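You operate a simulated robot arm through the tools that you are given. There is no shell and no other tool.

The job below is to be done with a simulated two-armed robot. You get a single attempt, and the scene is never put back.

JOB
Scrub the mud smear off the meter plate, zero it and test the red sample cup.
Fine: the grey meter; use the green scrub pad and put it back; switch the meter on to zero it; test that cup alone and leave it on the plate. Set down upright: green scrub pad, what you pick out. What is to be rubbed or washed off counts as gone when no trace of it is left.

Only the result counts: the job must be done as asked and must still hold three seconds after the hand-in. Knocking over, shifting, dropping, spilling or breaking anything else fails it.

ROBOT AND FRAMES
Two 7-joint arms with fingered hands on one trunk that stands fixed in place. Base frame: the origin is at the foot of the trunk, x ahead of it, y to its left, z up; the work surface is at about z = 0.8. Lengths are in m, angles in rad, forces in N, time in s.
The left shoulder is at [0.03, 0.136, 1.205], the right one opposite. Each reaches about 1.253 m from its shoulder. Payload 5 kg a hand.
The TCP of each hand is the grasp point between the finger pads, 0.042 m short of the fingertips. In the tool frame z runs along the fingers and y along their closing line. The gripper opens to 0.208 m; its body begins 0.119 m behind the TCP. The gripper is a hand of 4 fingers: y runs from the thumb to the fingers, the wrist lies at [0, 0, -0.332] in the tool frame, and closing takes about 1.5 s.
Orientation is that of the tool frame in the base frame, as a unit quaternion [w, x, y, z]. With the fingers straight down and closing along the base's y, the tool's x points along the base's -x, its y along +y and its z along -z.

CONTROLS
- The arms move only by the tool move_arm. It takes "left_deltas", "right_deltas" or both (then of equal length, played together; a hand with none holds still); each is a list of rows, each an object of numbers (a shift or turn left out is 0, a gripper value left out holds the last): "x", "y", "z": the shift along the base's x, y, z in m; "ax", "ay", "az": the turn, a rotation vector about the base's x, y, z in rad; "claw": the closure in counts, from 0 (fully open) to 255 (shut). In form: [{"x": .., "y": .., "z": .., "ax": .., "ay": .., "az": .., "claw": ..}, ...]. A call has 1 to 20 rows; each row shifts and turns the commanded pose from where the row before left it. A row lasts 0.2 s, in which the tool goes at most 0.05 m and 0.15 rad; a call with a longer step from one row to the next is refused whole, and so is a gripper value outside its range. A pose out of reach is approached as far as the arm can. The call stops where the force on the tool passes 40 N (or 10 N more than at its start, if that is more) or the arm is blocked; 0.2 s more then pass. The fingers move at their own pace (about 0.072 m/s each) and stop on an object; they squeeze with about 33 N. The grip force told is the motor's: it shows also when the fingers shut on nothing. Time passes only in rows, and 0.2 s behind the last, so rows that do not move let the fingers close. It gives the time, the measured TCP pose, the force on the tool (base axes), the opening and the grip force at its end, in the units of the frame above (readings bear some noise), with the torque about the TCP (base axes, N m) and any sound that the robot's microphone picked up.
- Cameras (640 x 400 px; columns grow to the right, rows downward): "scene" is now at [0.0219, 0.0472, 1.9237]; the picture's right is [0.57, -0.82, 0.00], its down [-0.67, -0.46, -0.58] and it looks along [0.47, 0.33, -0.82] (base axes); focal length 369 px, centre (320, 200). "left" rides on the left gripper at [-0.101, 0, -0.145] in its tool frame; the picture's right is [-0.01, -1.00, 0.00], its down [0.82, 0.00, -0.57] and it looks along [0.57, 0.00, 0.82] (tool axes); focal length 261 px, centre (320, 200). "right" rides on the right gripper at [0.101, 0, -0.145] in its tool frame; the picture's right is [-0.01, 1.00, 0.00], its down [-0.82, 0.00, -0.57] and it looks along [-0.57, 0.00, 0.82] (tool axes); focal length 261 px, centre (320, 200). There is no depth. A picture from a camera that has moved, and an enlarged one, comes with that camera's place and axes in the base frame and with its lens. The place of the scene camera against the robot may be out by one fixed shift of up to 0.018 m in any direction.
- snapshot(camera): a new picture of that camera. No time passes.
- raise_lower(by): moves the trunk up (or, below 0, down) by that many m; the arms and the scene camera ride with it, the base frame stays. It gives what a move gives, with no picture.
- set_grasp(shape, hand): the hand has 4 fingers and takes this shape, open, in about a second: jaw (thumb against the fingers, like two jaws); tri (thumb and two fingers); tip (a fingertip pinch); poke (one finger out to press); point (the index stretched); flat (the hand flat); cup (the hand cupped); fist (a fist). The gripper value then closes the fingers along that shape, each until it touches; the sizes above hold for jaw. It gives what a move gives, with no picture.
- pan_tilt(pan, tilt): turns the head with the scene camera to pan (to the left, within 2.496 rad either way) and tilt (down, from -0.506 to 1.204), counted from straight ahead of the robot. It gives what a move gives.
- enlarge(camera, box): a new picture of the part [left, top, right, bottom] of that camera's present view, enlarged. No time passes.
- job_done(): hands the job in; it is judged then, once.

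Nothing tells you positions but the pictures and the camera data. Unless the task says otherwise, let go and move clear before handing in.

The tools are called after "Emit:" as a command line: name --argument value ..., lists and objects as JSON in quotes. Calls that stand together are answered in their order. move_arm: Moves the arms, as the interface text tells. Its arguments: {"type":"object","properties":{"left_deltas":{"type":"array","items":{"type":"object","properties":{"x":{"type":"number"},"y":{"type":"number"},"z":{"type":"number"},"ax":{"type":"number"},"ay":{"type":"number"},"az":{"type":"number"},"claw":{"type":"number"}}}},"right_deltas":{"type":"array","items":{"type":"object","properties":{"x":{"type":"number"},"y":{"type":"number"},"z":{"type":"number"},"ax":{"type":"number"},"ay":{"type":"number"},"az":{"type":"number"},"claw":{"type":"number"}}}}},"required":[]} The other tools are called the same way: raise_lower (by) moves the trunk up or down; set_grasp (shape, hand) gives the hand a shape; pan_tilt (pan, tilt) turns the head that bears the scene camera; snapshot (camera) takes a picture; enlarge (camera, box) takes an enlarged picture of a part of a camera's view; job_done () hands the job in.

At the start:

```text
time: 0.0
left_tcp_pos: [0.4346, 0.5973, 1.1659]
left_ee_rot: [0.0, 0.0, 1.0, 0.0]
left_wrist_force: [0.1, 0.1, 0.4]
left_moment: [0.02, 0.03, 0.0]
left_gripper_width: 0.2077
left_grasp_force: 0.1
left_shape: jaw
right_tcp_pos: [0.7199, 0.0124, 1.095]
right_ee_rot: [0.0, 0.0, 1.0, 0.0]
right_wrist_force: [0.1, -0.1, 0.4]
right_moment: [0.02, -0.03, 0.02]
right_gripper_width: 0.2079
right_grasp_force: 0.0
right_shape: jaw
trunk travel left (down, up): [-0.225, 0.265]
head pan, tilt (commanded): [0.604, 0.956]
```

scene: 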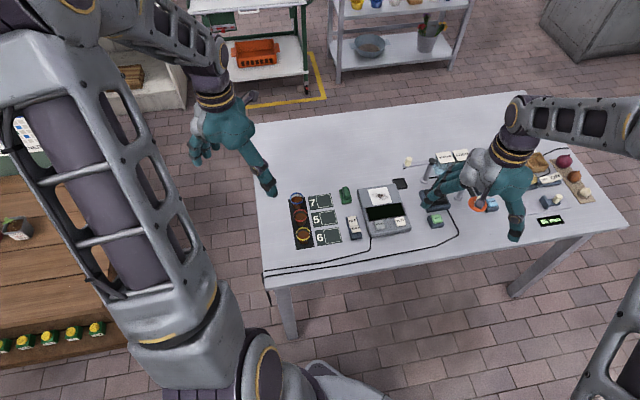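
right: 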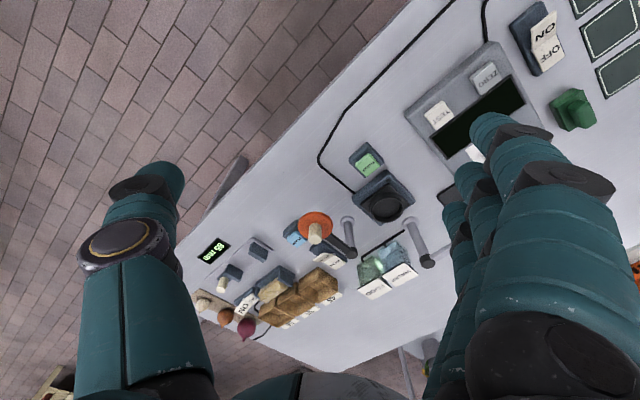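
left: 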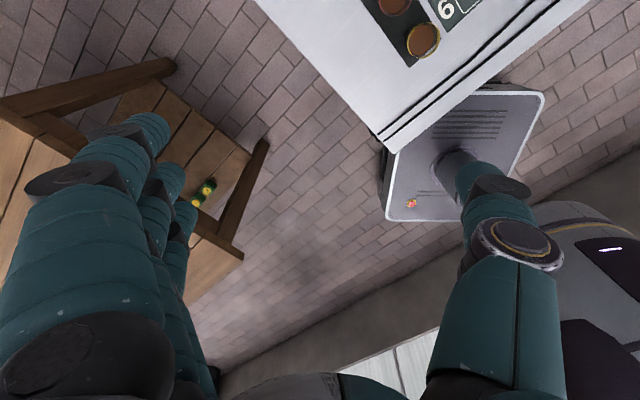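

I see a table with a grey meter, a green pad, a tray with three cups, an ON/OFF switch box and other devices. I'll take enlarged views to work out positions before moving.

Emit:
enlarge --camera "scene" --box '[260, 150, 460, 275]'

Emit:
enlarge --camera "scene" --box '[400, 130, 620, 268]'

Emit:
enlarge --camera "right" --box '[300, 0, 640, 212]'

```text
3.20 times, centred on (360, 212) of scene
camera zoom: at [0.0219, 0.0472, 1.9237], right [0.57, -0.82, 0.0], down [-0.67, -0.46, -0.58], along [0.47, 0.33, -0.82], focal length 1180 px, centre (192, 160)
```

zoom: 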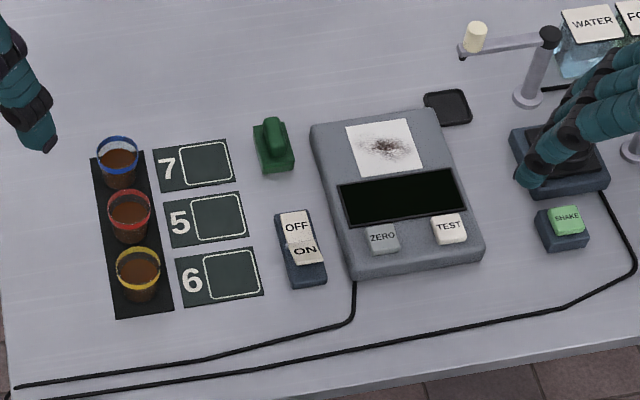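

```text
2.90 times, centred on (510, 199) of scene
camera zoom: at [0.0219, 0.0472, 1.9237], right [0.57, -0.82, 0.0], down [-0.67, -0.46, -0.58], along [0.47, 0.33, -0.82], focal length 1069 px, centre (-231, 203)
```

zoom: 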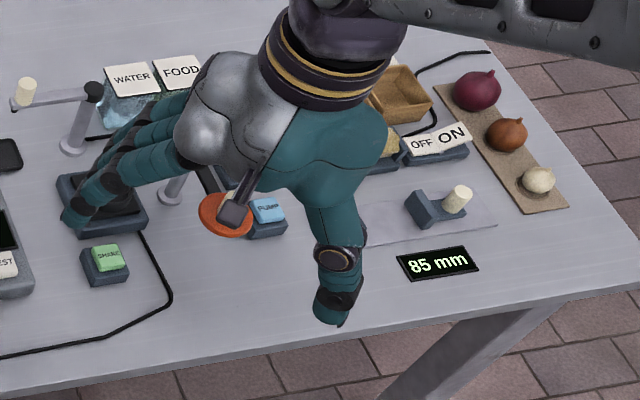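

```text
1.88 times, centred on (470, 106) of right
camera zoom: at [0.6199, 0.0133, 1.2398], right [0.0, 1.0, 0.0], down [0.82, 0.0, 0.57], along [0.57, 0.0, -0.82], focal length 491 px, centre (38, 377)
```

zoom: 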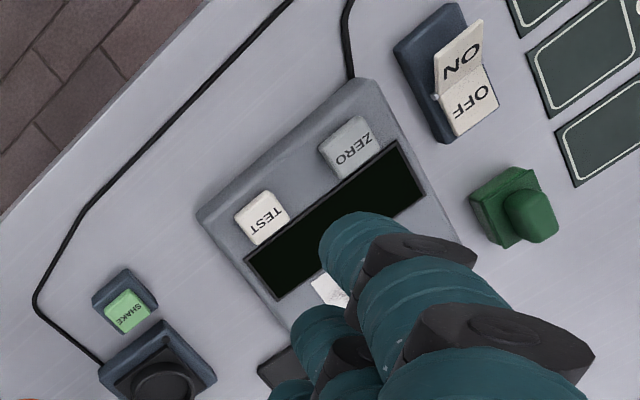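

The work area (meter, pad, switch, cup tray) lies around x 0.5–0.8, y 0.25–0.55 and is turned about 45°. I'll first lift and retract the right arm so that the view is clear.

Emit:
move_arm --right_deltas '[{"z": 0.04}, {"z": 0.04}, {"z": 0.04}, {"x": -0.02, "y": -0.04}, {"x": -0.02, "y": -0.04}, {"x": -0.03, "y": -0.035}, {"x": -0.03, "y": -0.035}, {"x": -0.03, "y": -0.035}, {"x": -0.03, "y": -0.035}, {"x": -0.03, "y": -0.035}, {"x": -0.03, "y": -0.035}, {"x": -0.03, "y": -0.035}]'

Emit:
snapshot --camera "scene"

```text
time: 2.6
left_tcp_pos: [0.4315, 0.5959, 1.1669]
left_ee_rot: [0.001, 0.0, 1.0, 0.001]
left_wrist_force: [-0.8, 0.4, 1.1]
left_moment: [0.02, -0.14, 0.04]
left_gripper_width: 0.2079
left_grasp_force: 0.0
left_shape: jaw
right_tcp_pos: [0.4699, -0.3135, 1.214]
right_ee_rot: [0.001, -0.001, 1.0, 0.001]
right_wrist_force: [-1.2, -0.5, 0.4]
right_moment: [0.07, -0.13, 0.01]
right_gripper_width: 0.2077
right_grasp_force: 0.1
right_shape: jaw
trunk travel left (down, up): [-0.225, 0.265]
head pan, tilt (commanded): [0.604, 0.956]
```

```text
taken
camera scene: at [0.0196, 0.0457, 1.9239], right [0.57, -0.82, 0.0], down [-0.67, -0.46, -0.58], along [0.48, 0.33, -0.82], focal length 369 px, centre (320, 200)
```

scene: 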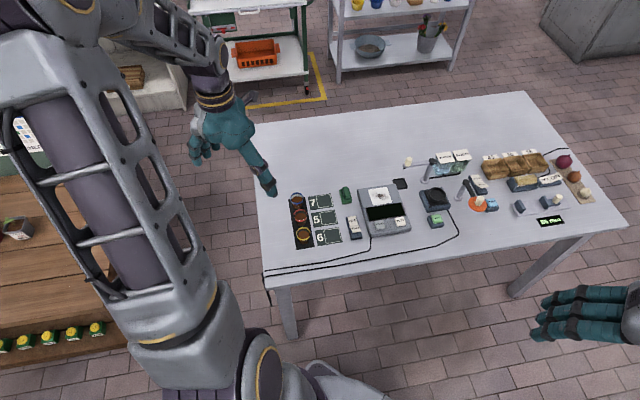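

Emit:
enlarge --camera "scene" --box '[280, 170, 440, 270]'

Emit:
enlarge --camera "scene" --box '[390, 140, 610, 278]'

```text
4.00 times, centred on (360, 220) of scene
camera zoom: at [0.0196, 0.0457, 1.9239], right [0.57, -0.82, 0.0], down [-0.67, -0.46, -0.58], along [0.48, 0.33, -0.82], focal length 1475 px, centre (160, 120)
```

zoom: 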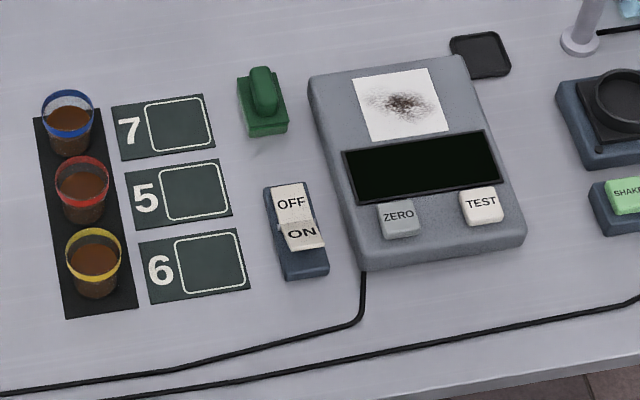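

```text
2.90 times, centred on (500, 209) of scene
camera zoom: at [0.0196, 0.0457, 1.9239], right [0.57, -0.82, 0.0], down [-0.67, -0.46, -0.58], along [0.48, 0.33, -0.82], focal length 1069 px, centre (-202, 174)
```

zoom: 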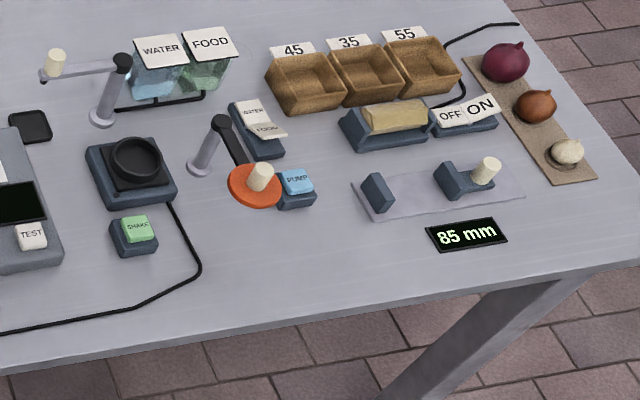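

The scene view is now clear: the red cup is in the middle of the tray at about (0.55, 0.49), the pad at about (0.72, 0.42), the plate at about (0.78, 0.31) and the switch reads OFF. I'll turn the left hand 45° and bring it above the area to look with its camera.

Emit:
move_arm --left_deltas '[{"x": 0.03, "y": -0.022, "az": 0.131}, {"x": 0.03, "y": -0.022, "az": 0.131}, {"x": 0.03, "y": -0.022, "az": 0.131}, {"x": 0.03, "y": -0.022, "az": 0.131}, {"x": 0.03, "y": -0.022, "az": 0.131}, {"x": 0.03, "y": -0.022, "az": 0.13}, {"x": 0.03, "y": -0.022}, {"x": 0.03, "y": -0.022}, {"x": 0.03, "y": -0.022}, {}]'

Emit:
snapshot --camera "left"

```text
time: 4.8
left_tcp_pos: [0.7054, 0.4004, 1.1665]
left_ee_rot: [0.001, -0.383, 0.924, -0.001]
left_wrist_force: [-0.6, 0.8, 0.7]
left_moment: [-0.1, -0.04, 0.01]
left_gripper_width: 0.2078
left_grasp_force: 0.1
left_shape: jaw
right_tcp_pos: [0.4694, -0.3104, 1.2136]
right_ee_rot: [0.0, 0.0, 1.0, 0.0]
right_wrist_force: [-0.9, -0.3, 0.2]
right_moment: [-0.04, -0.09, 0.01]
right_gripper_width: 0.2079
right_grasp_force: 0.1
right_shape: jaw
trunk travel left (down, up): [-0.225, 0.265]
head pan, tilt (commanded): [0.604, 0.956]
```

```text
taken
camera left: at [0.7745, 0.4724, 1.3109], right [0.71, -0.7, 0.0], down [-0.58, -0.58, 0.57], along [-0.4, -0.41, -0.82], focal length 261 px, centre (320, 200)
```

left: 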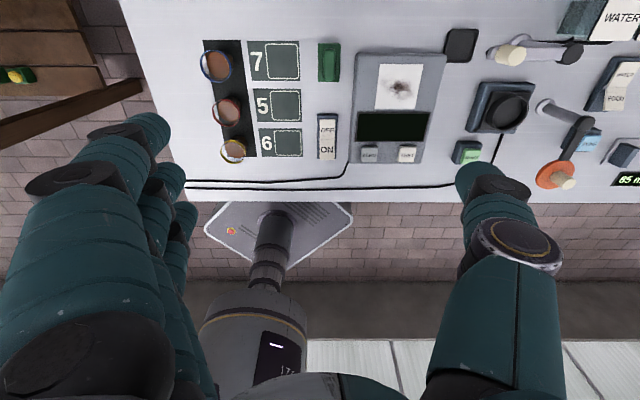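

The hand camera now sees everything aligned with its picture axes. I'll enlarge for measurement.

Emit:
enlarge --camera "left" --box '[190, 30, 350, 130]'

Emit:
enlarge --camera "left" --box '[300, 30, 460, 130]'

Emit:
enlarge --camera "left" --box '[200, 80, 360, 180]'

Emit:
enlarge --camera "left" --box '[300, 80, 460, 180]'

```text
4.00 times, centred on (270, 80) of left
camera zoom: at [0.7745, 0.4724, 1.3109], right [0.71, -0.7, 0.0], down [-0.58, -0.58, 0.57], along [-0.4, -0.41, -0.82], focal length 1043 px, centre (520, 680)
```

zoom: 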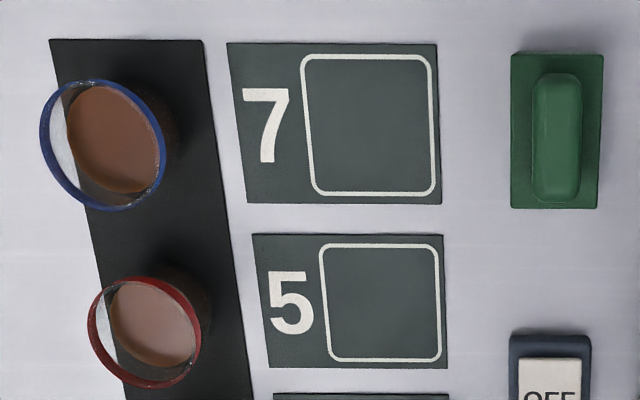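

```text
4.00 times, centred on (380, 80) of left
camera zoom: at [0.7745, 0.4724, 1.3109], right [0.71, -0.7, 0.0], down [-0.58, -0.58, 0.57], along [-0.4, -0.41, -0.82], focal length 1043 px, centre (80, 680)
```

zoom: 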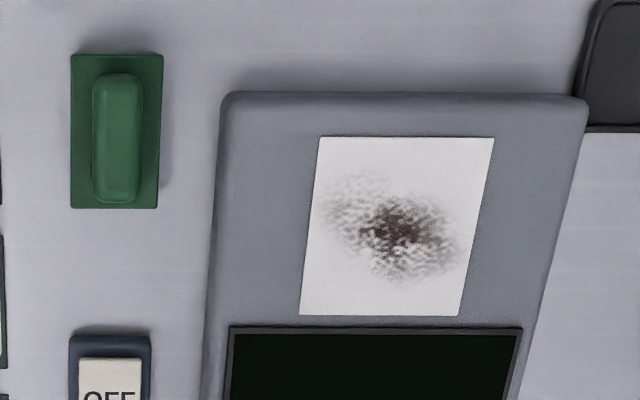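

```text
4.00 times, centred on (280, 130) of left
camera zoom: at [0.7745, 0.4724, 1.3109], right [0.71, -0.7, 0.0], down [-0.58, -0.58, 0.57], along [-0.4, -0.41, -0.82], focal length 1043 px, centre (480, 480)
```

zoom: 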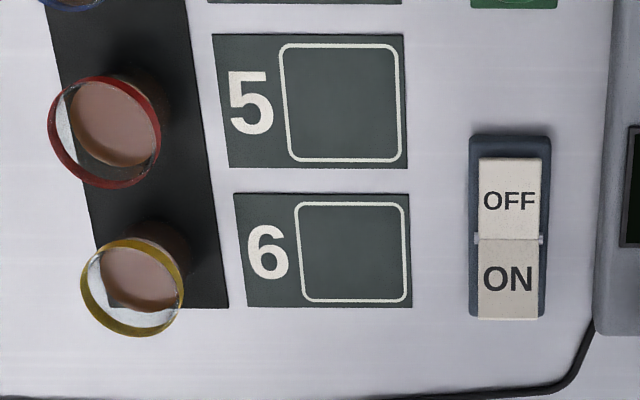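

```text
4.00 times, centred on (380, 130) of left
camera zoom: at [0.7745, 0.4724, 1.3109], right [0.71, -0.7, 0.0], down [-0.58, -0.58, 0.57], along [-0.4, -0.41, -0.82], focal length 1043 px, centre (80, 480)
```

zoom: 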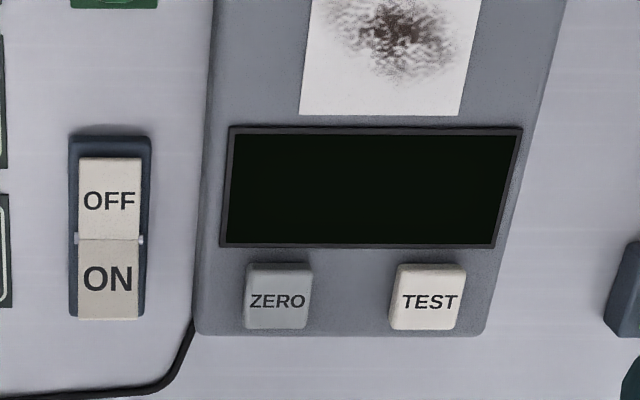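

I have measured positions: pad at about (0.743, 0.420), plate centre at about (0.80, 0.31), switch ON half at about (0.634, 0.312), red cup at about (0.566, 0.491), spaced 7 cm from its neighbours. Before choosing grasps I'll look at the tip shape and at how it closes, up here in free air.

Emit:
set_grasp --shape "tip" --hand "left"

Emit:
snapshot --camera "left"

Emit:
enlarge --camera "scene" --box '[240, 60, 480, 210]'

```text
time: 5.7
left_tcp_pos: [0.705, 0.4012, 1.1654]
left_ee_rot: [0.001, -0.383, 0.924, 0.0]
left_wrist_force: [-0.8, -0.2, 0.3]
left_moment: [0.0, -0.02, 0.01]
left_gripper_width: 0.2079
left_grasp_force: 0.0
left_shape: tip
right_tcp_pos: [0.4718, -0.3129, 1.2139]
right_ee_rot: [0.0, 0.0, 1.0, 0.0]
right_wrist_force: [0.1, -0.8, 0.1]
right_moment: [-0.02, 0.0, 0.02]
right_gripper_width: 0.2081
right_grasp_force: 0.1
right_shape: jaw
trunk travel left (down, up): [-0.225, 0.265]
head pan, tilt (commanded): [0.604, 0.956]
```

```text
taken
camera left: at [0.7752, 0.4716, 1.3104], right [0.71, -0.7, 0.0], down [-0.58, -0.58, 0.57], along [-0.4, -0.41, -0.82], focal length 261 px, centre (320, 200)
```

left: 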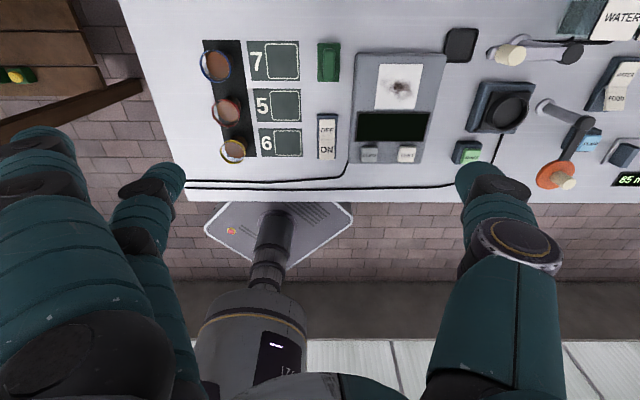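

```text
2.67 times, centred on (360, 135) of scene
camera zoom: at [0.0216, 0.0472, 1.9238], right [0.57, -0.82, 0.0], down [-0.67, -0.46, -0.58], along [0.47, 0.33, -0.82], focal length 983 px, centre (213, 373)
```

zoom: 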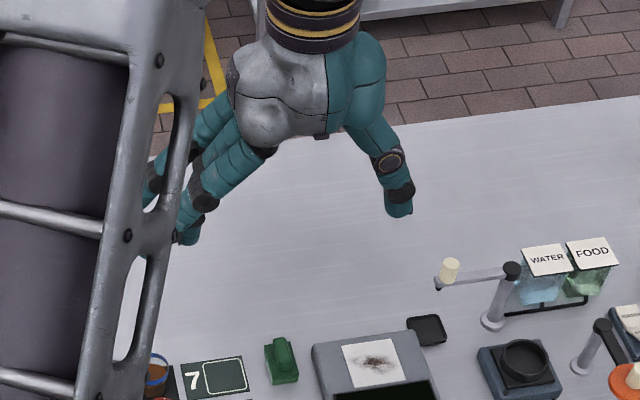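

In tip shape the other fingers stay spread away. I'll close it in the air to see where the tips meet and which fingers take part.

Emit:
move_arm --left_deltas '[{"claw": 160}, {}, {}, {}, {}, {}, {}]'

Emit:
snapshot --camera "left"

Emit:
enlarge --camera "scene" --box '[280, 60, 420, 148]'

```text
time: 7.3
left_tcp_pos: [0.7049, 0.3994, 1.1663]
left_ee_rot: [0.0, -0.383, 0.924, 0.0]
left_wrist_force: [0.1, 1.0, 0.2]
left_moment: [0.01, 0.02, 0.0]
left_gripper_width: 0.0784
left_grasp_force: 0.1
left_shape: tip
right_tcp_pos: [0.4709, -0.3128, 1.2151]
right_ee_rot: [0.0, -0.001, 1.0, 0.0]
right_wrist_force: [0.3, -0.6, -0.1]
right_moment: [-0.02, -0.03, 0.0]
right_gripper_width: 0.2078
right_grasp_force: 0.0
right_shape: jaw
trunk travel left (down, up): [-0.225, 0.265]
head pan, tilt (commanded): [0.604, 0.956]
```

```text
taken
camera left: at [0.7753, 0.4715, 1.3104], right [0.71, -0.7, 0.0], down [-0.58, -0.58, 0.57], along [-0.4, -0.41, -0.82], focal length 261 px, centre (320, 200)
```

left: 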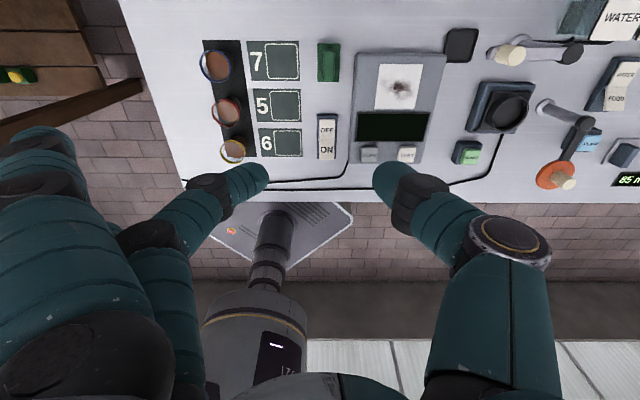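

```text
4.55 times, centred on (350, 104) of scene
camera zoom: at [0.0218, 0.047, 1.9238], right [0.57, -0.82, 0.0], down [-0.67, -0.46, -0.58], along [0.47, 0.33, -0.82], focal length 1676 px, centre (184, 636)
```

zoom: 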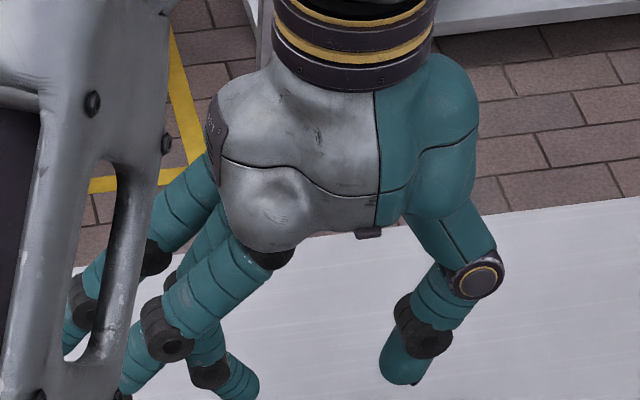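

Tip shape uses only the thumb and one finger, with the others spread. The meter edge is too close on the pad's right side, so I'll grip its handle along its length. I'll turn the hand by −90° for that and shift it right for an oblique look at the pad.

Emit:
move_arm --left_deltas '[{"az": -0.1428, "x": 0.01, "y": -0.005}, {"az": -0.1428, "x": 0.01, "y": -0.005}, {"az": -0.1428, "x": 0.01, "y": -0.005}, {"az": -0.1428, "x": 0.01, "y": -0.005}, {"az": -0.1428, "x": 0.01, "y": -0.005}, {"az": -0.1428, "x": 0.01, "y": -0.005}, {"az": -0.1428, "x": 0.01, "y": -0.005}, {"az": -0.1428, "x": 0.01, "y": -0.005}, {"az": -0.1428, "x": 0.01, "y": -0.005}, {"az": -0.1428, "x": 0.01, "y": -0.005}, {"az": -0.1428, "x": 0.01, "y": -0.005}, {"z": -0.04}, {"z": -0.04}, {"z": -0.04}, {}]'

Emit:
snapshot --camera "left"

```text
time: 10.5
left_tcp_pos: [0.8156, 0.3412, 1.0485]
left_ee_rot: [0.0, 0.382, 0.924, 0.0]
left_wrist_force: [-0.5, -0.9, -0.7]
left_moment: [-0.01, -0.05, -0.01]
left_gripper_width: 0.0779
left_grasp_force: 0.0
left_shape: tip
right_tcp_pos: [0.4707, -0.3126, 1.2147]
right_ee_rot: [0.0, -0.002, 1.0, 0.0]
right_wrist_force: [-0.6, -0.4, 0.7]
right_moment: [-0.02, -0.07, 0.04]
right_gripper_width: 0.208
right_grasp_force: 0.1
right_shape: jaw
trunk travel left (down, up): [-0.225, 0.265]
head pan, tilt (commanded): [0.604, 0.956]
```

```text
taken
camera left: at [0.8861, 0.2698, 1.1916], right [-0.7, -0.71, 0.0], down [-0.58, 0.58, 0.57], along [-0.41, 0.4, -0.82], focal length 261 px, centre (320, 200)
```

left: 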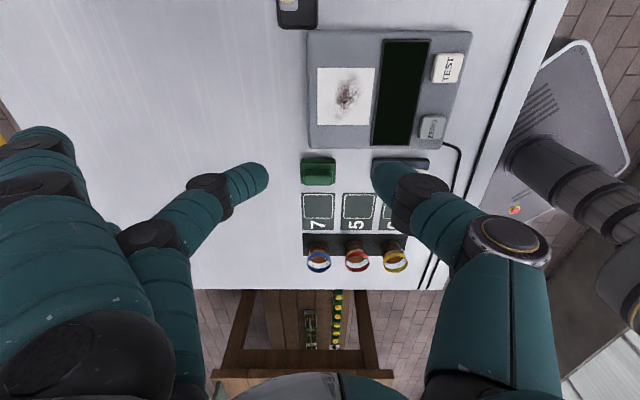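

Emit:
enlarge --camera "left" --box '[290, 140, 370, 190]'

Emit:
enlarge --camera "left" --box '[290, 20, 482, 140]'

Emit:
enlarge --camera "left" --box '[290, 215, 418, 295]'

```text
8.00 times, centred on (330, 165) of left
camera zoom: at [0.8861, 0.2698, 1.1916], right [-0.7, -0.71, 0.0], down [-0.58, 0.58, 0.57], along [-0.41, 0.4, -0.82], focal length 2085 px, centre (240, 480)
```

zoom: 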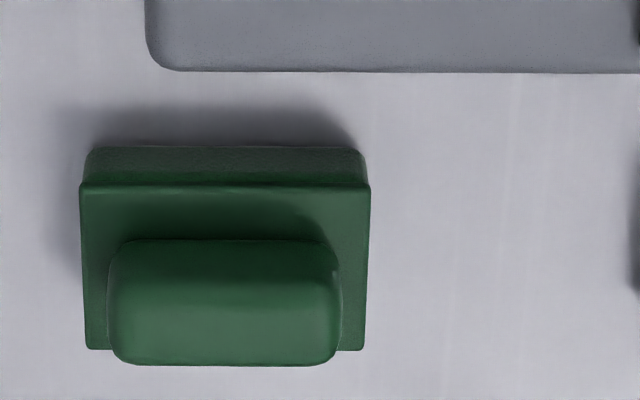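

```text
3.33 times, centred on (386, 80) of left
camera zoom: at [0.8861, 0.2698, 1.1916], right [-0.7, -0.71, 0.0], down [-0.58, 0.58, 0.57], along [-0.41, 0.4, -0.82], focal length 869 px, centre (100, 600)
```

zoom: 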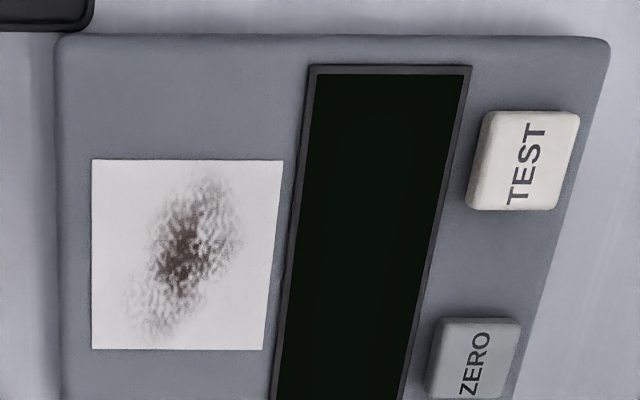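

```text
5.00 times, centred on (354, 255) of left
camera zoom: at [0.8861, 0.2698, 1.1916], right [-0.7, -0.71, 0.0], down [-0.58, 0.58, 0.57], along [-0.41, 0.4, -0.82], focal length 1303 px, centre (150, -75)
```

zoom: 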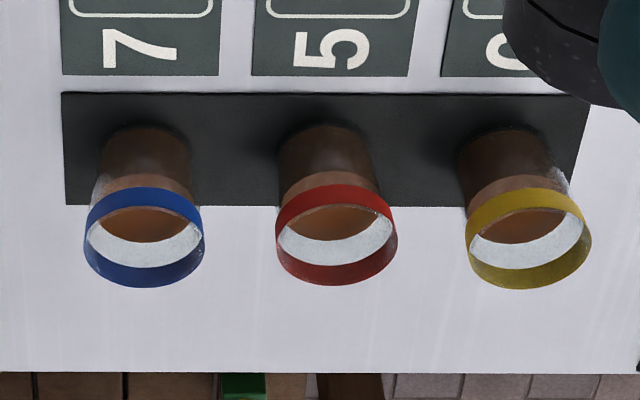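

The pad is about 40 mm tall with a handle 47 mm long, centred at about (0.741, 0.419). The plate top is at z of about 0.828, centred at (0.801, 0.308). The red cup rim is at z of about 0.854, centred at (0.563, 0.492). I'll close the tip pinch fully in the air to see where the fingertips meet.

Emit:
move_arm --left_deltas '[{"claw": 235}, {}, {}, {}, {}]'

Emit:
snapshot --camera "left"

Emit:
enlarge --camera "scene" --box '[320, 90, 480, 190]'

```text
time: 11.7
left_tcp_pos: [0.816, 0.3407, 1.0477]
left_ee_rot: [-0.001, 0.382, 0.924, 0.0]
left_wrist_force: [-0.3, -0.1, 0.4]
left_moment: [0.02, -0.02, 0.02]
left_gripper_width: 0.0167
left_grasp_force: 0.0
left_shape: tip
right_tcp_pos: [0.4709, -0.3136, 1.2138]
right_ee_rot: [0.0, -0.001, 1.0, 0.0]
right_wrist_force: [-0.3, 0.2, 0.5]
right_moment: [0.01, 0.02, -0.01]
right_gripper_width: 0.208
right_grasp_force: 0.0
right_shape: jaw
trunk travel left (down, up): [-0.225, 0.265]
head pan, tilt (commanded): [0.604, 0.956]
```

```text
taken
camera left: at [0.8868, 0.27, 1.1909], right [-0.7, -0.71, 0.0], down [-0.58, 0.58, 0.57], along [-0.41, 0.4, -0.82], focal length 261 px, centre (320, 200)
```

left: 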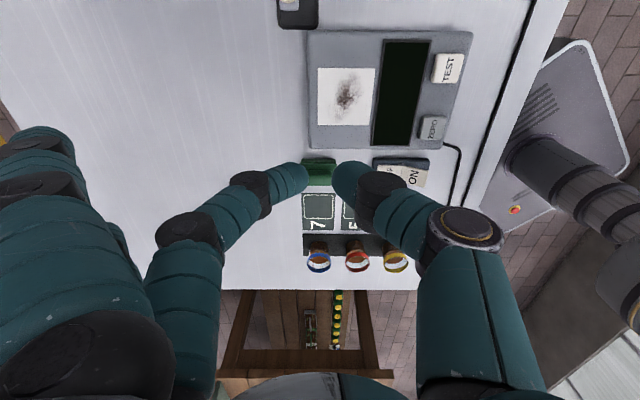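

```text
4.00 times, centred on (400, 140) of scene
camera zoom: at [0.0221, 0.047, 1.9237], right [0.57, -0.82, 0.0], down [-0.67, -0.46, -0.58], along [0.47, 0.33, -0.82], focal length 1475 px, centre (0, 440)
```

zoom: 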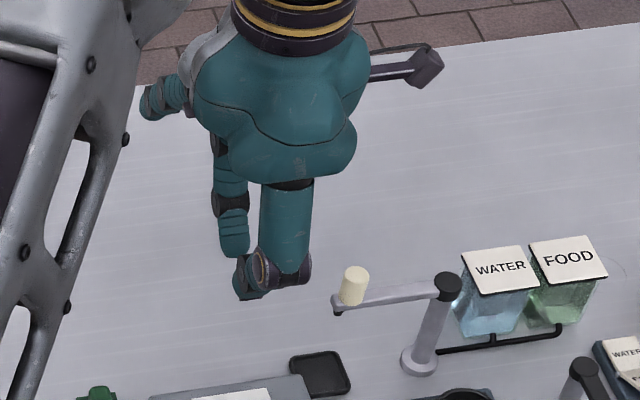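

The tips meet on the hand's axis. Now I'll open to about 75 mm and move over the pad, stopping above it to check alignment.

Emit:
move_arm --left_deltas '[{"claw": 163, "x": -0.025, "y": 0.026}, {"x": -0.025, "y": 0.026}, {"x": -0.0248, "y": 0.0258}, {"z": -0.04}, {"z": -0.04}, {"z": -0.035}, {}, {}]'

Emit:
snapshot --camera "left"

Emit:
enlarge --camera "scene" --box '[280, 130, 440, 230]'

```text
time: 13.5
left_tcp_pos: [0.7401, 0.4193, 0.9295]
left_ee_rot: [0.0, 0.382, 0.924, 0.0]
left_wrist_force: [0.5, 0.1, -0.7]
left_moment: [0.01, 0.01, 0.0]
left_gripper_width: 0.0747
left_grasp_force: 0.0
left_shape: tip
right_tcp_pos: [0.4713, -0.3117, 1.2137]
right_ee_rot: [0.0, -0.001, 1.0, 0.001]
right_wrist_force: [0.9, 0.3, 0.5]
right_moment: [-0.05, 0.01, 0.03]
right_gripper_width: 0.2079
right_grasp_force: 0.0
right_shape: jaw
trunk travel left (down, up): [-0.225, 0.265]
head pan, tilt (commanded): [0.604, 0.956]
```

```text
taken
camera left: at [0.8107, 0.3483, 1.0745], right [-0.7, -0.71, 0.0], down [-0.58, 0.58, 0.57], along [-0.41, 0.4, -0.82], focal length 261 px, centre (320, 200)
```

left: 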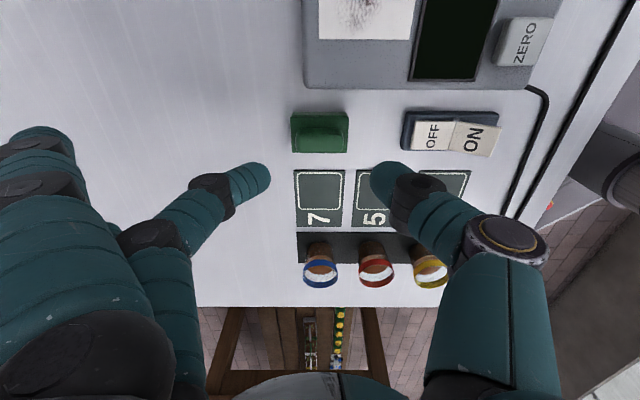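

```text
4.00 times, centred on (360, 180) of scene
camera zoom: at [0.0222, 0.0474, 1.9238], right [0.57, -0.82, 0.0], down [-0.67, -0.46, -0.58], along [0.47, 0.33, -0.82], focal length 1475 px, centre (160, 280)
```

zoom: 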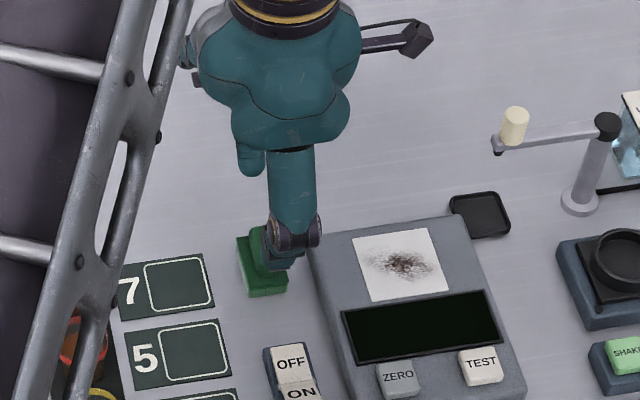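

Emit:
enlarge --camera "left" --box '[240, 90, 400, 190]'

```text
4.00 times, centred on (320, 140) of left
camera zoom: at [0.8107, 0.3483, 1.0745], right [-0.7, -0.71, 0.0], down [-0.58, 0.58, 0.57], along [-0.41, 0.4, -0.82], focal length 1043 px, centre (320, 440)
```

zoom: 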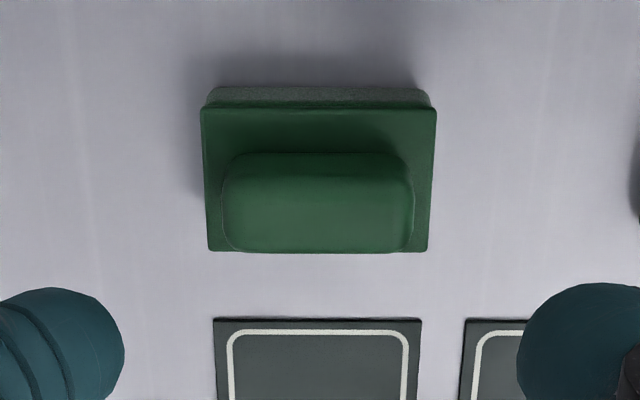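

The pad is centred between the fingertips within about 2 mm. I'll descend so that the tips straddle the handle just above its base.

Emit:
move_arm --left_deltas '[{"x": 0.0007, "y": -0.0007, "z": -0.03}, {"z": -0.02}, {"z": -0.0125}, {}]'

Emit:
snapshot --camera "left"

Emit:
enlarge --camera "scene" --box '[300, 160, 400, 222]'

```text
time: 14.5
left_tcp_pos: [0.7405, 0.4197, 0.8672]
left_ee_rot: [0.0, 0.382, 0.924, 0.0]
left_wrist_force: [-0.2, -0.3, -0.4]
left_moment: [-0.03, 0.0, 0.01]
left_gripper_width: 0.0745
left_grasp_force: 0.1
left_shape: tip
right_tcp_pos: [0.4715, -0.3123, 1.2135]
right_ee_rot: [0.0, -0.001, 1.0, 0.0]
right_wrist_force: [0.1, -0.1, 0.3]
right_moment: [0.02, 0.02, 0.0]
right_gripper_width: 0.208
right_grasp_force: 0.1
right_shape: jaw
trunk travel left (down, up): [-0.225, 0.265]
head pan, tilt (commanded): [0.604, 0.956]
```

```text
taken
camera left: at [0.8119, 0.3484, 1.0118], right [-0.7, -0.71, 0.0], down [-0.58, 0.58, 0.57], along [-0.41, 0.4, -0.82], focal length 261 px, centre (320, 200)
```

left: 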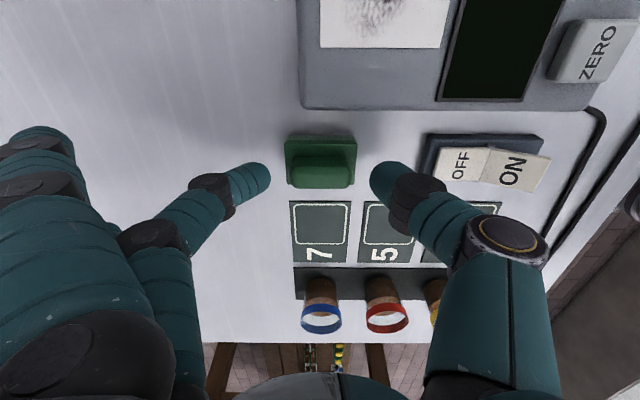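

```text
6.40 times, centred on (350, 191) of scene
camera zoom: at [0.0215, 0.0471, 1.9238], right [0.57, -0.82, 0.0], down [-0.67, -0.46, -0.58], along [0.47, 0.33, -0.82], focal length 2359 px, centre (128, 258)
```

zoom: 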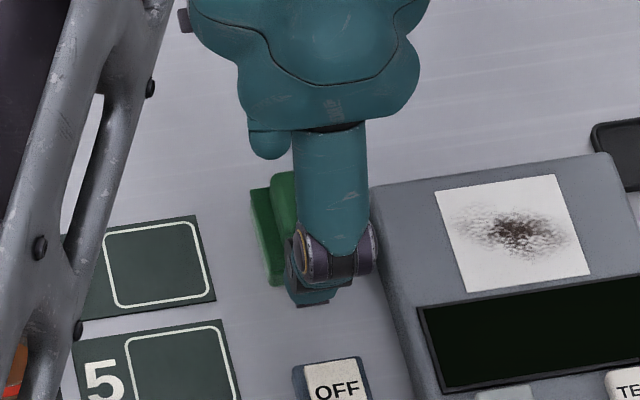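

Emit:
move_arm --left_deltas '[{"claw": 190}, {}, {}]'

Emit:
enlarge --camera "left" --box '[240, 110, 400, 210]'

```text
time: 15.3
left_tcp_pos: [0.7412, 0.421, 0.8681]
left_ee_rot: [0.001, 0.382, 0.924, -0.001]
left_wrist_force: [0.5, -0.2, -1.1]
left_moment: [0.01, 0.0, 0.01]
left_gripper_width: 0.0536
left_grasp_force: 0.0
left_shape: tip
right_tcp_pos: [0.4717, -0.3136, 1.2139]
right_ee_rot: [0.0, -0.001, 1.0, 0.001]
right_wrist_force: [0.2, 0.2, 0.0]
right_moment: [0.03, -0.04, -0.01]
right_gripper_width: 0.2079
right_grasp_force: 0.0
right_shape: jaw
trunk travel left (down, up): [-0.225, 0.265]
head pan, tilt (commanded): [0.604, 0.956]
```

```text
4.00 times, centred on (320, 160) of left
camera zoom: at [0.8121, 0.3484, 1.0117], right [-0.7, -0.71, 0.0], down [-0.58, 0.58, 0.57], along [-0.41, 0.4, -0.82], focal length 1043 px, centre (320, 360)
```

zoom: 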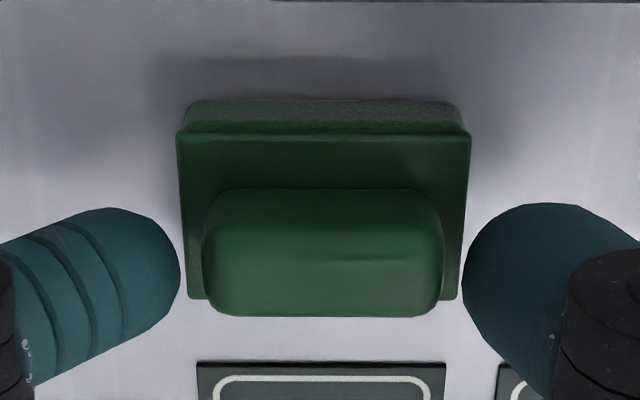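

The fingertips are level and in line with the handle ends. Closing now.

Emit:
move_arm --left_deltas '[{"claw": 255}, {}, {}, {}, {}, {}]'

Emit:
enlarge --camera "left" --box '[240, 110, 400, 210]'

```text
time: 16.7
left_tcp_pos: [0.7418, 0.4198, 0.8669]
left_ee_rot: [0.0, 0.381, 0.925, 0.0]
left_wrist_force: [0.0, -0.2, 0.8]
left_moment: [0.0, 0.01, -0.03]
left_gripper_width: 0.0398
left_grasp_force: 33.6
left_shape: tip
right_tcp_pos: [0.4714, -0.3116, 1.213]
right_ee_rot: [0.001, -0.001, 1.0, 0.0]
right_wrist_force: [0.2, 0.0, 0.3]
right_moment: [0.04, -0.04, 0.01]
right_gripper_width: 0.2081
right_grasp_force: 0.0
right_shape: jaw
trunk travel left (down, up): [-0.225, 0.265]
head pan, tilt (commanded): [0.604, 0.956]
```

```text
4.00 times, centred on (320, 160) of left
camera zoom: at [0.812, 0.3484, 1.0117], right [-0.7, -0.71, 0.0], down [-0.58, 0.58, 0.57], along [-0.41, 0.4, -0.82], focal length 1043 px, centre (320, 360)
```

zoom: 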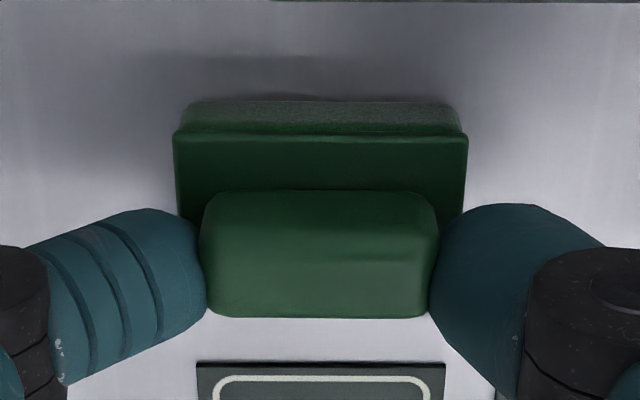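

Gripped at 33 N. Lifting and checking.

Emit:
move_arm --left_deltas '[{"z": 0.01}, {"z": 0.02}, {"z": 0.03}, {"z": 0.02}, {}]'

Emit:
snapshot --camera "left"

Emit:
enlarge --camera "scene" --box '[300, 130, 400, 192]'

```text
time: 17.9
left_tcp_pos: [0.7402, 0.4198, 0.9473]
left_ee_rot: [0.0, 0.382, 0.924, 0.001]
left_wrist_force: [-0.2, -0.5, -0.9]
left_moment: [-0.05, -0.02, -0.01]
left_gripper_width: 0.0401
left_grasp_force: 33.5
left_shape: tip
right_tcp_pos: [0.4718, -0.3124, 1.2132]
right_ee_rot: [0.0, -0.001, 1.0, 0.0]
right_wrist_force: [0.7, -0.2, -0.6]
right_moment: [-0.02, 0.02, 0.02]
right_gripper_width: 0.2079
right_grasp_force: 0.1
right_shape: jaw
trunk travel left (down, up): [-0.225, 0.265]
head pan, tilt (commanded): [0.604, 0.956]
```

```text
taken
camera left: at [0.8111, 0.3484, 1.0922], right [-0.7, -0.71, 0.0], down [-0.58, 0.58, 0.57], along [-0.41, 0.4, -0.82], focal length 261 px, centre (320, 200)
```

left: 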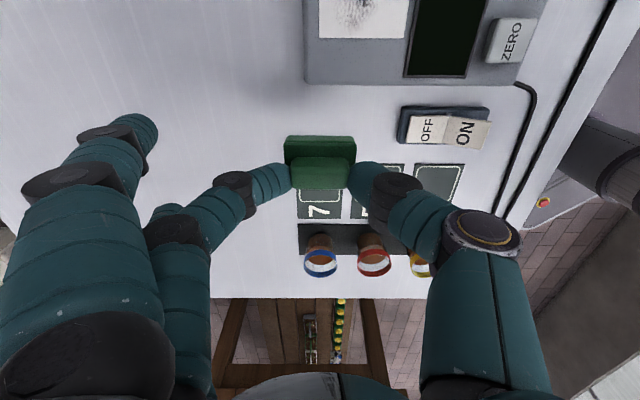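

```text
6.40 times, centred on (350, 161) of scene
camera zoom: at [0.0223, 0.0473, 1.9237], right [0.57, -0.82, 0.0], down [-0.67, -0.46, -0.58], along [0.47, 0.33, -0.82], focal length 2359 px, centre (128, 450)
```

zoom: 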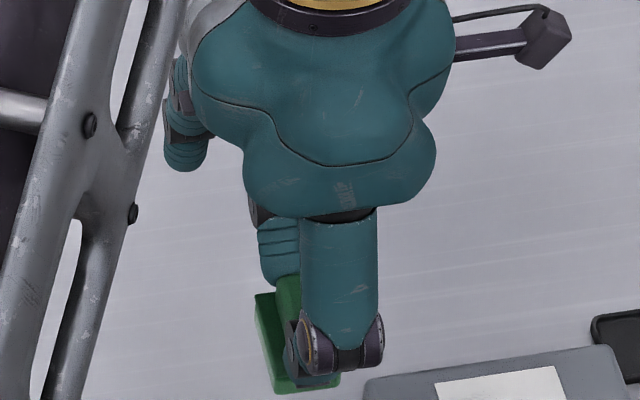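

Emit:
enlarge --camera "left" --box '[240, 110, 400, 210]'

```text
4.00 times, centred on (320, 160) of left
camera zoom: at [0.8111, 0.3484, 1.0922], right [-0.7, -0.71, 0.0], down [-0.58, 0.58, 0.57], along [-0.41, 0.4, -0.82], focal length 1043 px, centre (320, 360)
```

zoom: 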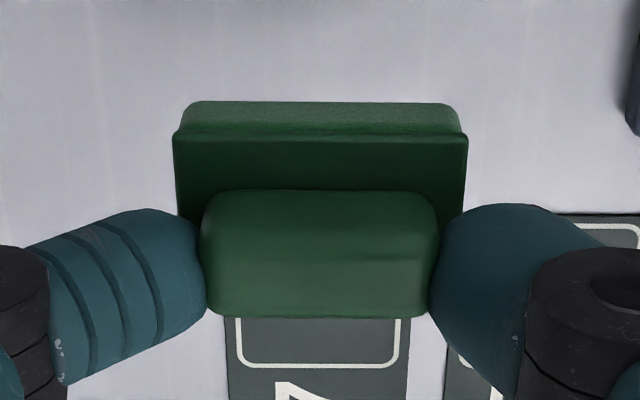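

The pad is held firmly and level. Moving over the plate at a safe height.

Emit:
move_arm --left_deltas '[{"x": 0.0196, "y": -0.0372}, {"x": 0.0196, "y": -0.0372}, {"x": 0.0196, "y": -0.0371}, {"z": -0.02}, {"z": -0.015}, {}]'

Emit:
snapshot --camera "left"

Emit:
enlarge --camera "scene" --box '[320, 130, 460, 218]'

```text
time: 19.3
left_tcp_pos: [0.7996, 0.3067, 0.913]
left_ee_rot: [0.0, 0.382, 0.924, 0.0]
left_wrist_force: [0.2, 0.5, -0.7]
left_moment: [0.01, -0.03, 0.0]
left_gripper_width: 0.04
left_grasp_force: 32.6
left_shape: tip
right_tcp_pos: [0.471, -0.3129, 1.2134]
right_ee_rot: [-0.001, 0.0, 1.0, -0.001]
right_wrist_force: [0.0, 0.2, -0.4]
right_moment: [0.01, -0.03, -0.01]
right_gripper_width: 0.2076
right_grasp_force: 0.1
right_shape: jaw
trunk travel left (down, up): [-0.225, 0.265]
head pan, tilt (commanded): [0.604, 0.956]
```

```text
taken
camera left: at [0.8704, 0.2363, 1.058], right [-0.7, -0.71, 0.0], down [-0.58, 0.58, 0.57], along [-0.41, 0.4, -0.82], focal length 261 px, centre (320, 200)
```

left: 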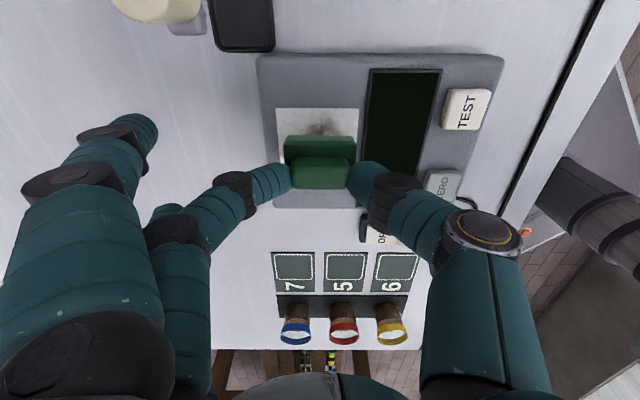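

```text
4.55 times, centred on (390, 174) of scene
camera zoom: at [0.0216, 0.0471, 1.9238], right [0.57, -0.82, 0.0], down [-0.67, -0.46, -0.58], along [0.47, 0.33, -0.82], focal length 1676 px, centre (2, 318)
```

zoom: 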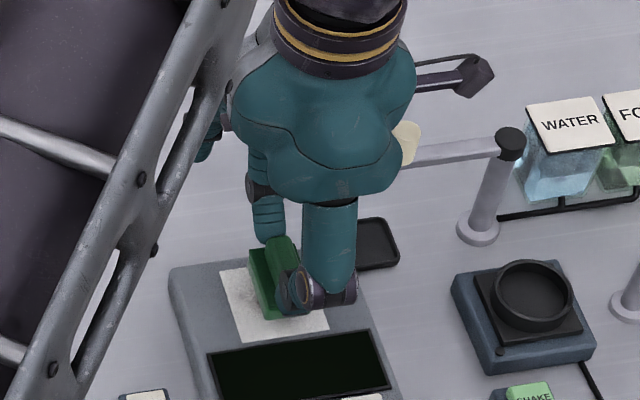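

The pad is over the plate and the knob of the nearby lever stays clear. I'll lower gently to find contact.

Emit:
move_arm --left_deltas '[{"z": -0.008}, {"z": -0.005}, {"z": -0.003}, {}]'

```text
time: 20.3
left_tcp_pos: [0.8002, 0.3101, 0.8987]
left_ee_rot: [0.0, 0.382, 0.924, 0.001]
left_wrist_force: [-0.2, 0.1, 0.8]
left_moment: [-0.01, 0.01, -0.01]
left_gripper_width: 0.0399
left_grasp_force: 33.4
left_shape: tip
right_tcp_pos: [0.471, -0.3127, 1.2147]
right_ee_rot: [0.0, -0.001, 1.0, 0.0]
right_wrist_force: [1.0, 0.4, 0.5]
right_moment: [-0.01, 0.02, 0.02]
right_gripper_width: 0.2077
right_grasp_force: 0.1
right_shape: jaw
trunk travel left (down, up): [-0.225, 0.265]
head pan, tilt (commanded): [0.604, 0.956]
```

Emit:
move_arm --left_deltas '[{"z": -0.002}, {}]'

Emit:
move_arm --left_deltas '[{"z": -0.0015}, {}]'

```text
time: 20.9
left_tcp_pos: [0.8003, 0.3084, 0.8967]
left_ee_rot: [0.001, 0.382, 0.924, 0.0]
left_wrist_force: [-0.6, 0.4, 12.7]
left_moment: [0.02, -0.07, 0.0]
left_gripper_width: 0.0404
left_grasp_force: 33.2
left_shape: tip
right_tcp_pos: [0.4703, -0.3125, 1.2144]
right_ee_rot: [0.0, 0.0, 1.0, 0.0]
right_wrist_force: [0.9, 0.2, 0.2]
right_moment: [0.03, -0.01, 0.0]
right_gripper_width: 0.2079
right_grasp_force: 0.1
right_shape: jaw
trunk travel left (down, up): [-0.225, 0.265]
head pan, tilt (commanded): [0.604, 0.956]
```

```text
time: 21.5
left_tcp_pos: [0.7983, 0.3098, 0.8972]
left_ee_rot: [0.002, 0.382, 0.924, 0.001]
left_wrist_force: [-0.9, 2.0, 26.2]
left_moment: [0.06, -0.03, 0.03]
left_gripper_width: 0.0409
left_grasp_force: 32.8
left_shape: tip
right_tcp_pos: [0.4696, -0.314, 1.2144]
right_ee_rot: [0.0, -0.001, 1.0, 0.0]
right_wrist_force: [0.0, -0.1, -0.2]
right_moment: [0.0, -0.02, 0.0]
right_gripper_width: 0.208
right_grasp_force: 0.1
right_shape: jaw
trunk travel left (down, up): [-0.225, 0.265]
head pan, tilt (commanded): [0.604, 0.956]
```

Contact is at a TCP height of about 0.8975. I'll ease off to a light pressure and start with short strokes across the smear, watching the force.

Emit:
move_arm --left_deltas '[{"z": 0.0018}, {"x": 0.006, "y": -0.006}, {"x": 0.006, "y": -0.006}, {"x": -0.006, "y": 0.006}, {"x": -0.006, "y": 0.006}, {}]'

Emit:
enlarge --camera "left" --box '[240, 80, 400, 180]'

```text
time: 22.9
left_tcp_pos: [0.7986, 0.307, 0.8953]
left_ee_rot: [0.001, 0.383, 0.924, 0.001]
left_wrist_force: [4.4, -6.4, 17.4]
left_moment: [-0.12, -0.19, -0.02]
left_gripper_width: 0.0412
left_grasp_force: 33.1
left_shape: tip
right_tcp_pos: [0.471, -0.3151, 1.2134]
right_ee_rot: [0.0, -0.001, 1.0, 0.0]
right_wrist_force: [-0.9, 0.0, -1.2]
right_moment: [0.02, 0.03, -0.02]
right_gripper_width: 0.208
right_grasp_force: 0.1
right_shape: jaw
trunk travel left (down, up): [-0.225, 0.265]
head pan, tilt (commanded): [0.604, 0.956]
```

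```text
4.00 times, centred on (320, 130) of left
camera zoom: at [0.8697, 0.2354, 1.0412], right [-0.7, -0.71, 0.0], down [-0.58, 0.58, 0.57], along [-0.41, 0.4, -0.82], focal length 1043 px, centre (320, 480)
```

zoom: 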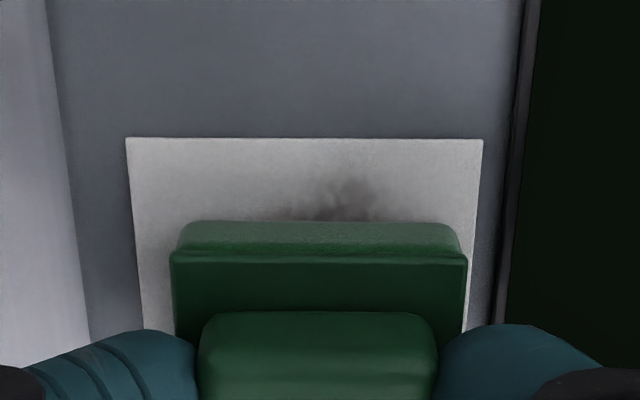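

The smear is fading and the meter hasn't moved. I'll go on with longer strokes covering the whole plate.

Emit:
move_arm --left_deltas '[{"z": 0.0006, "x": 0.0055, "y": -0.0055}, {"x": 0.0055, "y": -0.0055}, {"x": 0.005, "y": -0.005}, {"x": -0.0055, "y": 0.0055}, {"x": 0.0055, "y": -0.0055}, {"x": -0.0055, "y": 0.0055}, {"x": 0.0055, "y": -0.0055}, {"x": 0.004, "y": 0.004}, {"x": -0.0055, "y": 0.0055}, {"x": 0.0055, "y": -0.0055}, {"x": -0.004, "y": -0.004}, {"x": -0.004, "y": -0.004}, {"x": -0.0055, "y": 0.0055}, {"x": 0.0055, "y": -0.0055}, {"x": 0.004, "y": 0.004}, {"x": -0.0055, "y": 0.0055}, {"x": -0.0055, "y": 0.0055}, {"x": -0.005, "y": 0.005}, {}]'

Emit:
enlarge --camera "left" --box '[240, 80, 400, 180]'

```text
time: 26.9
left_tcp_pos: [0.7998, 0.3084, 0.8966]
left_ee_rot: [0.001, 0.382, 0.924, 0.0]
left_wrist_force: [1.5, -1.5, 3.9]
left_moment: [0.05, -0.13, 0.0]
left_gripper_width: 0.0414
left_grasp_force: 33.4
left_shape: tip
right_tcp_pos: [0.471, -0.3121, 1.2136]
right_ee_rot: [-0.001, -0.001, 1.0, 0.0]
right_wrist_force: [0.1, 0.2, 0.0]
right_moment: [-0.01, -0.01, 0.02]
right_gripper_width: 0.208
right_grasp_force: 0.0
right_shape: jaw
trunk travel left (down, up): [-0.225, 0.265]
head pan, tilt (commanded): [0.604, 0.956]
```

```text
4.00 times, centred on (320, 130) of left
camera zoom: at [0.8699, 0.2371, 1.0413], right [-0.7, -0.71, 0.0], down [-0.58, 0.58, 0.57], along [-0.41, 0.4, -0.82], focal length 1043 px, centre (320, 480)
```

zoom: 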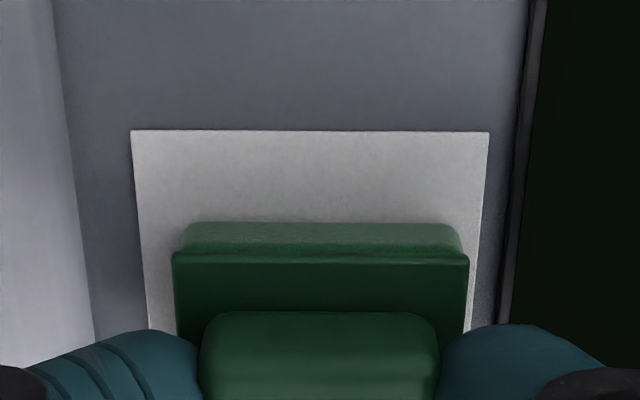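

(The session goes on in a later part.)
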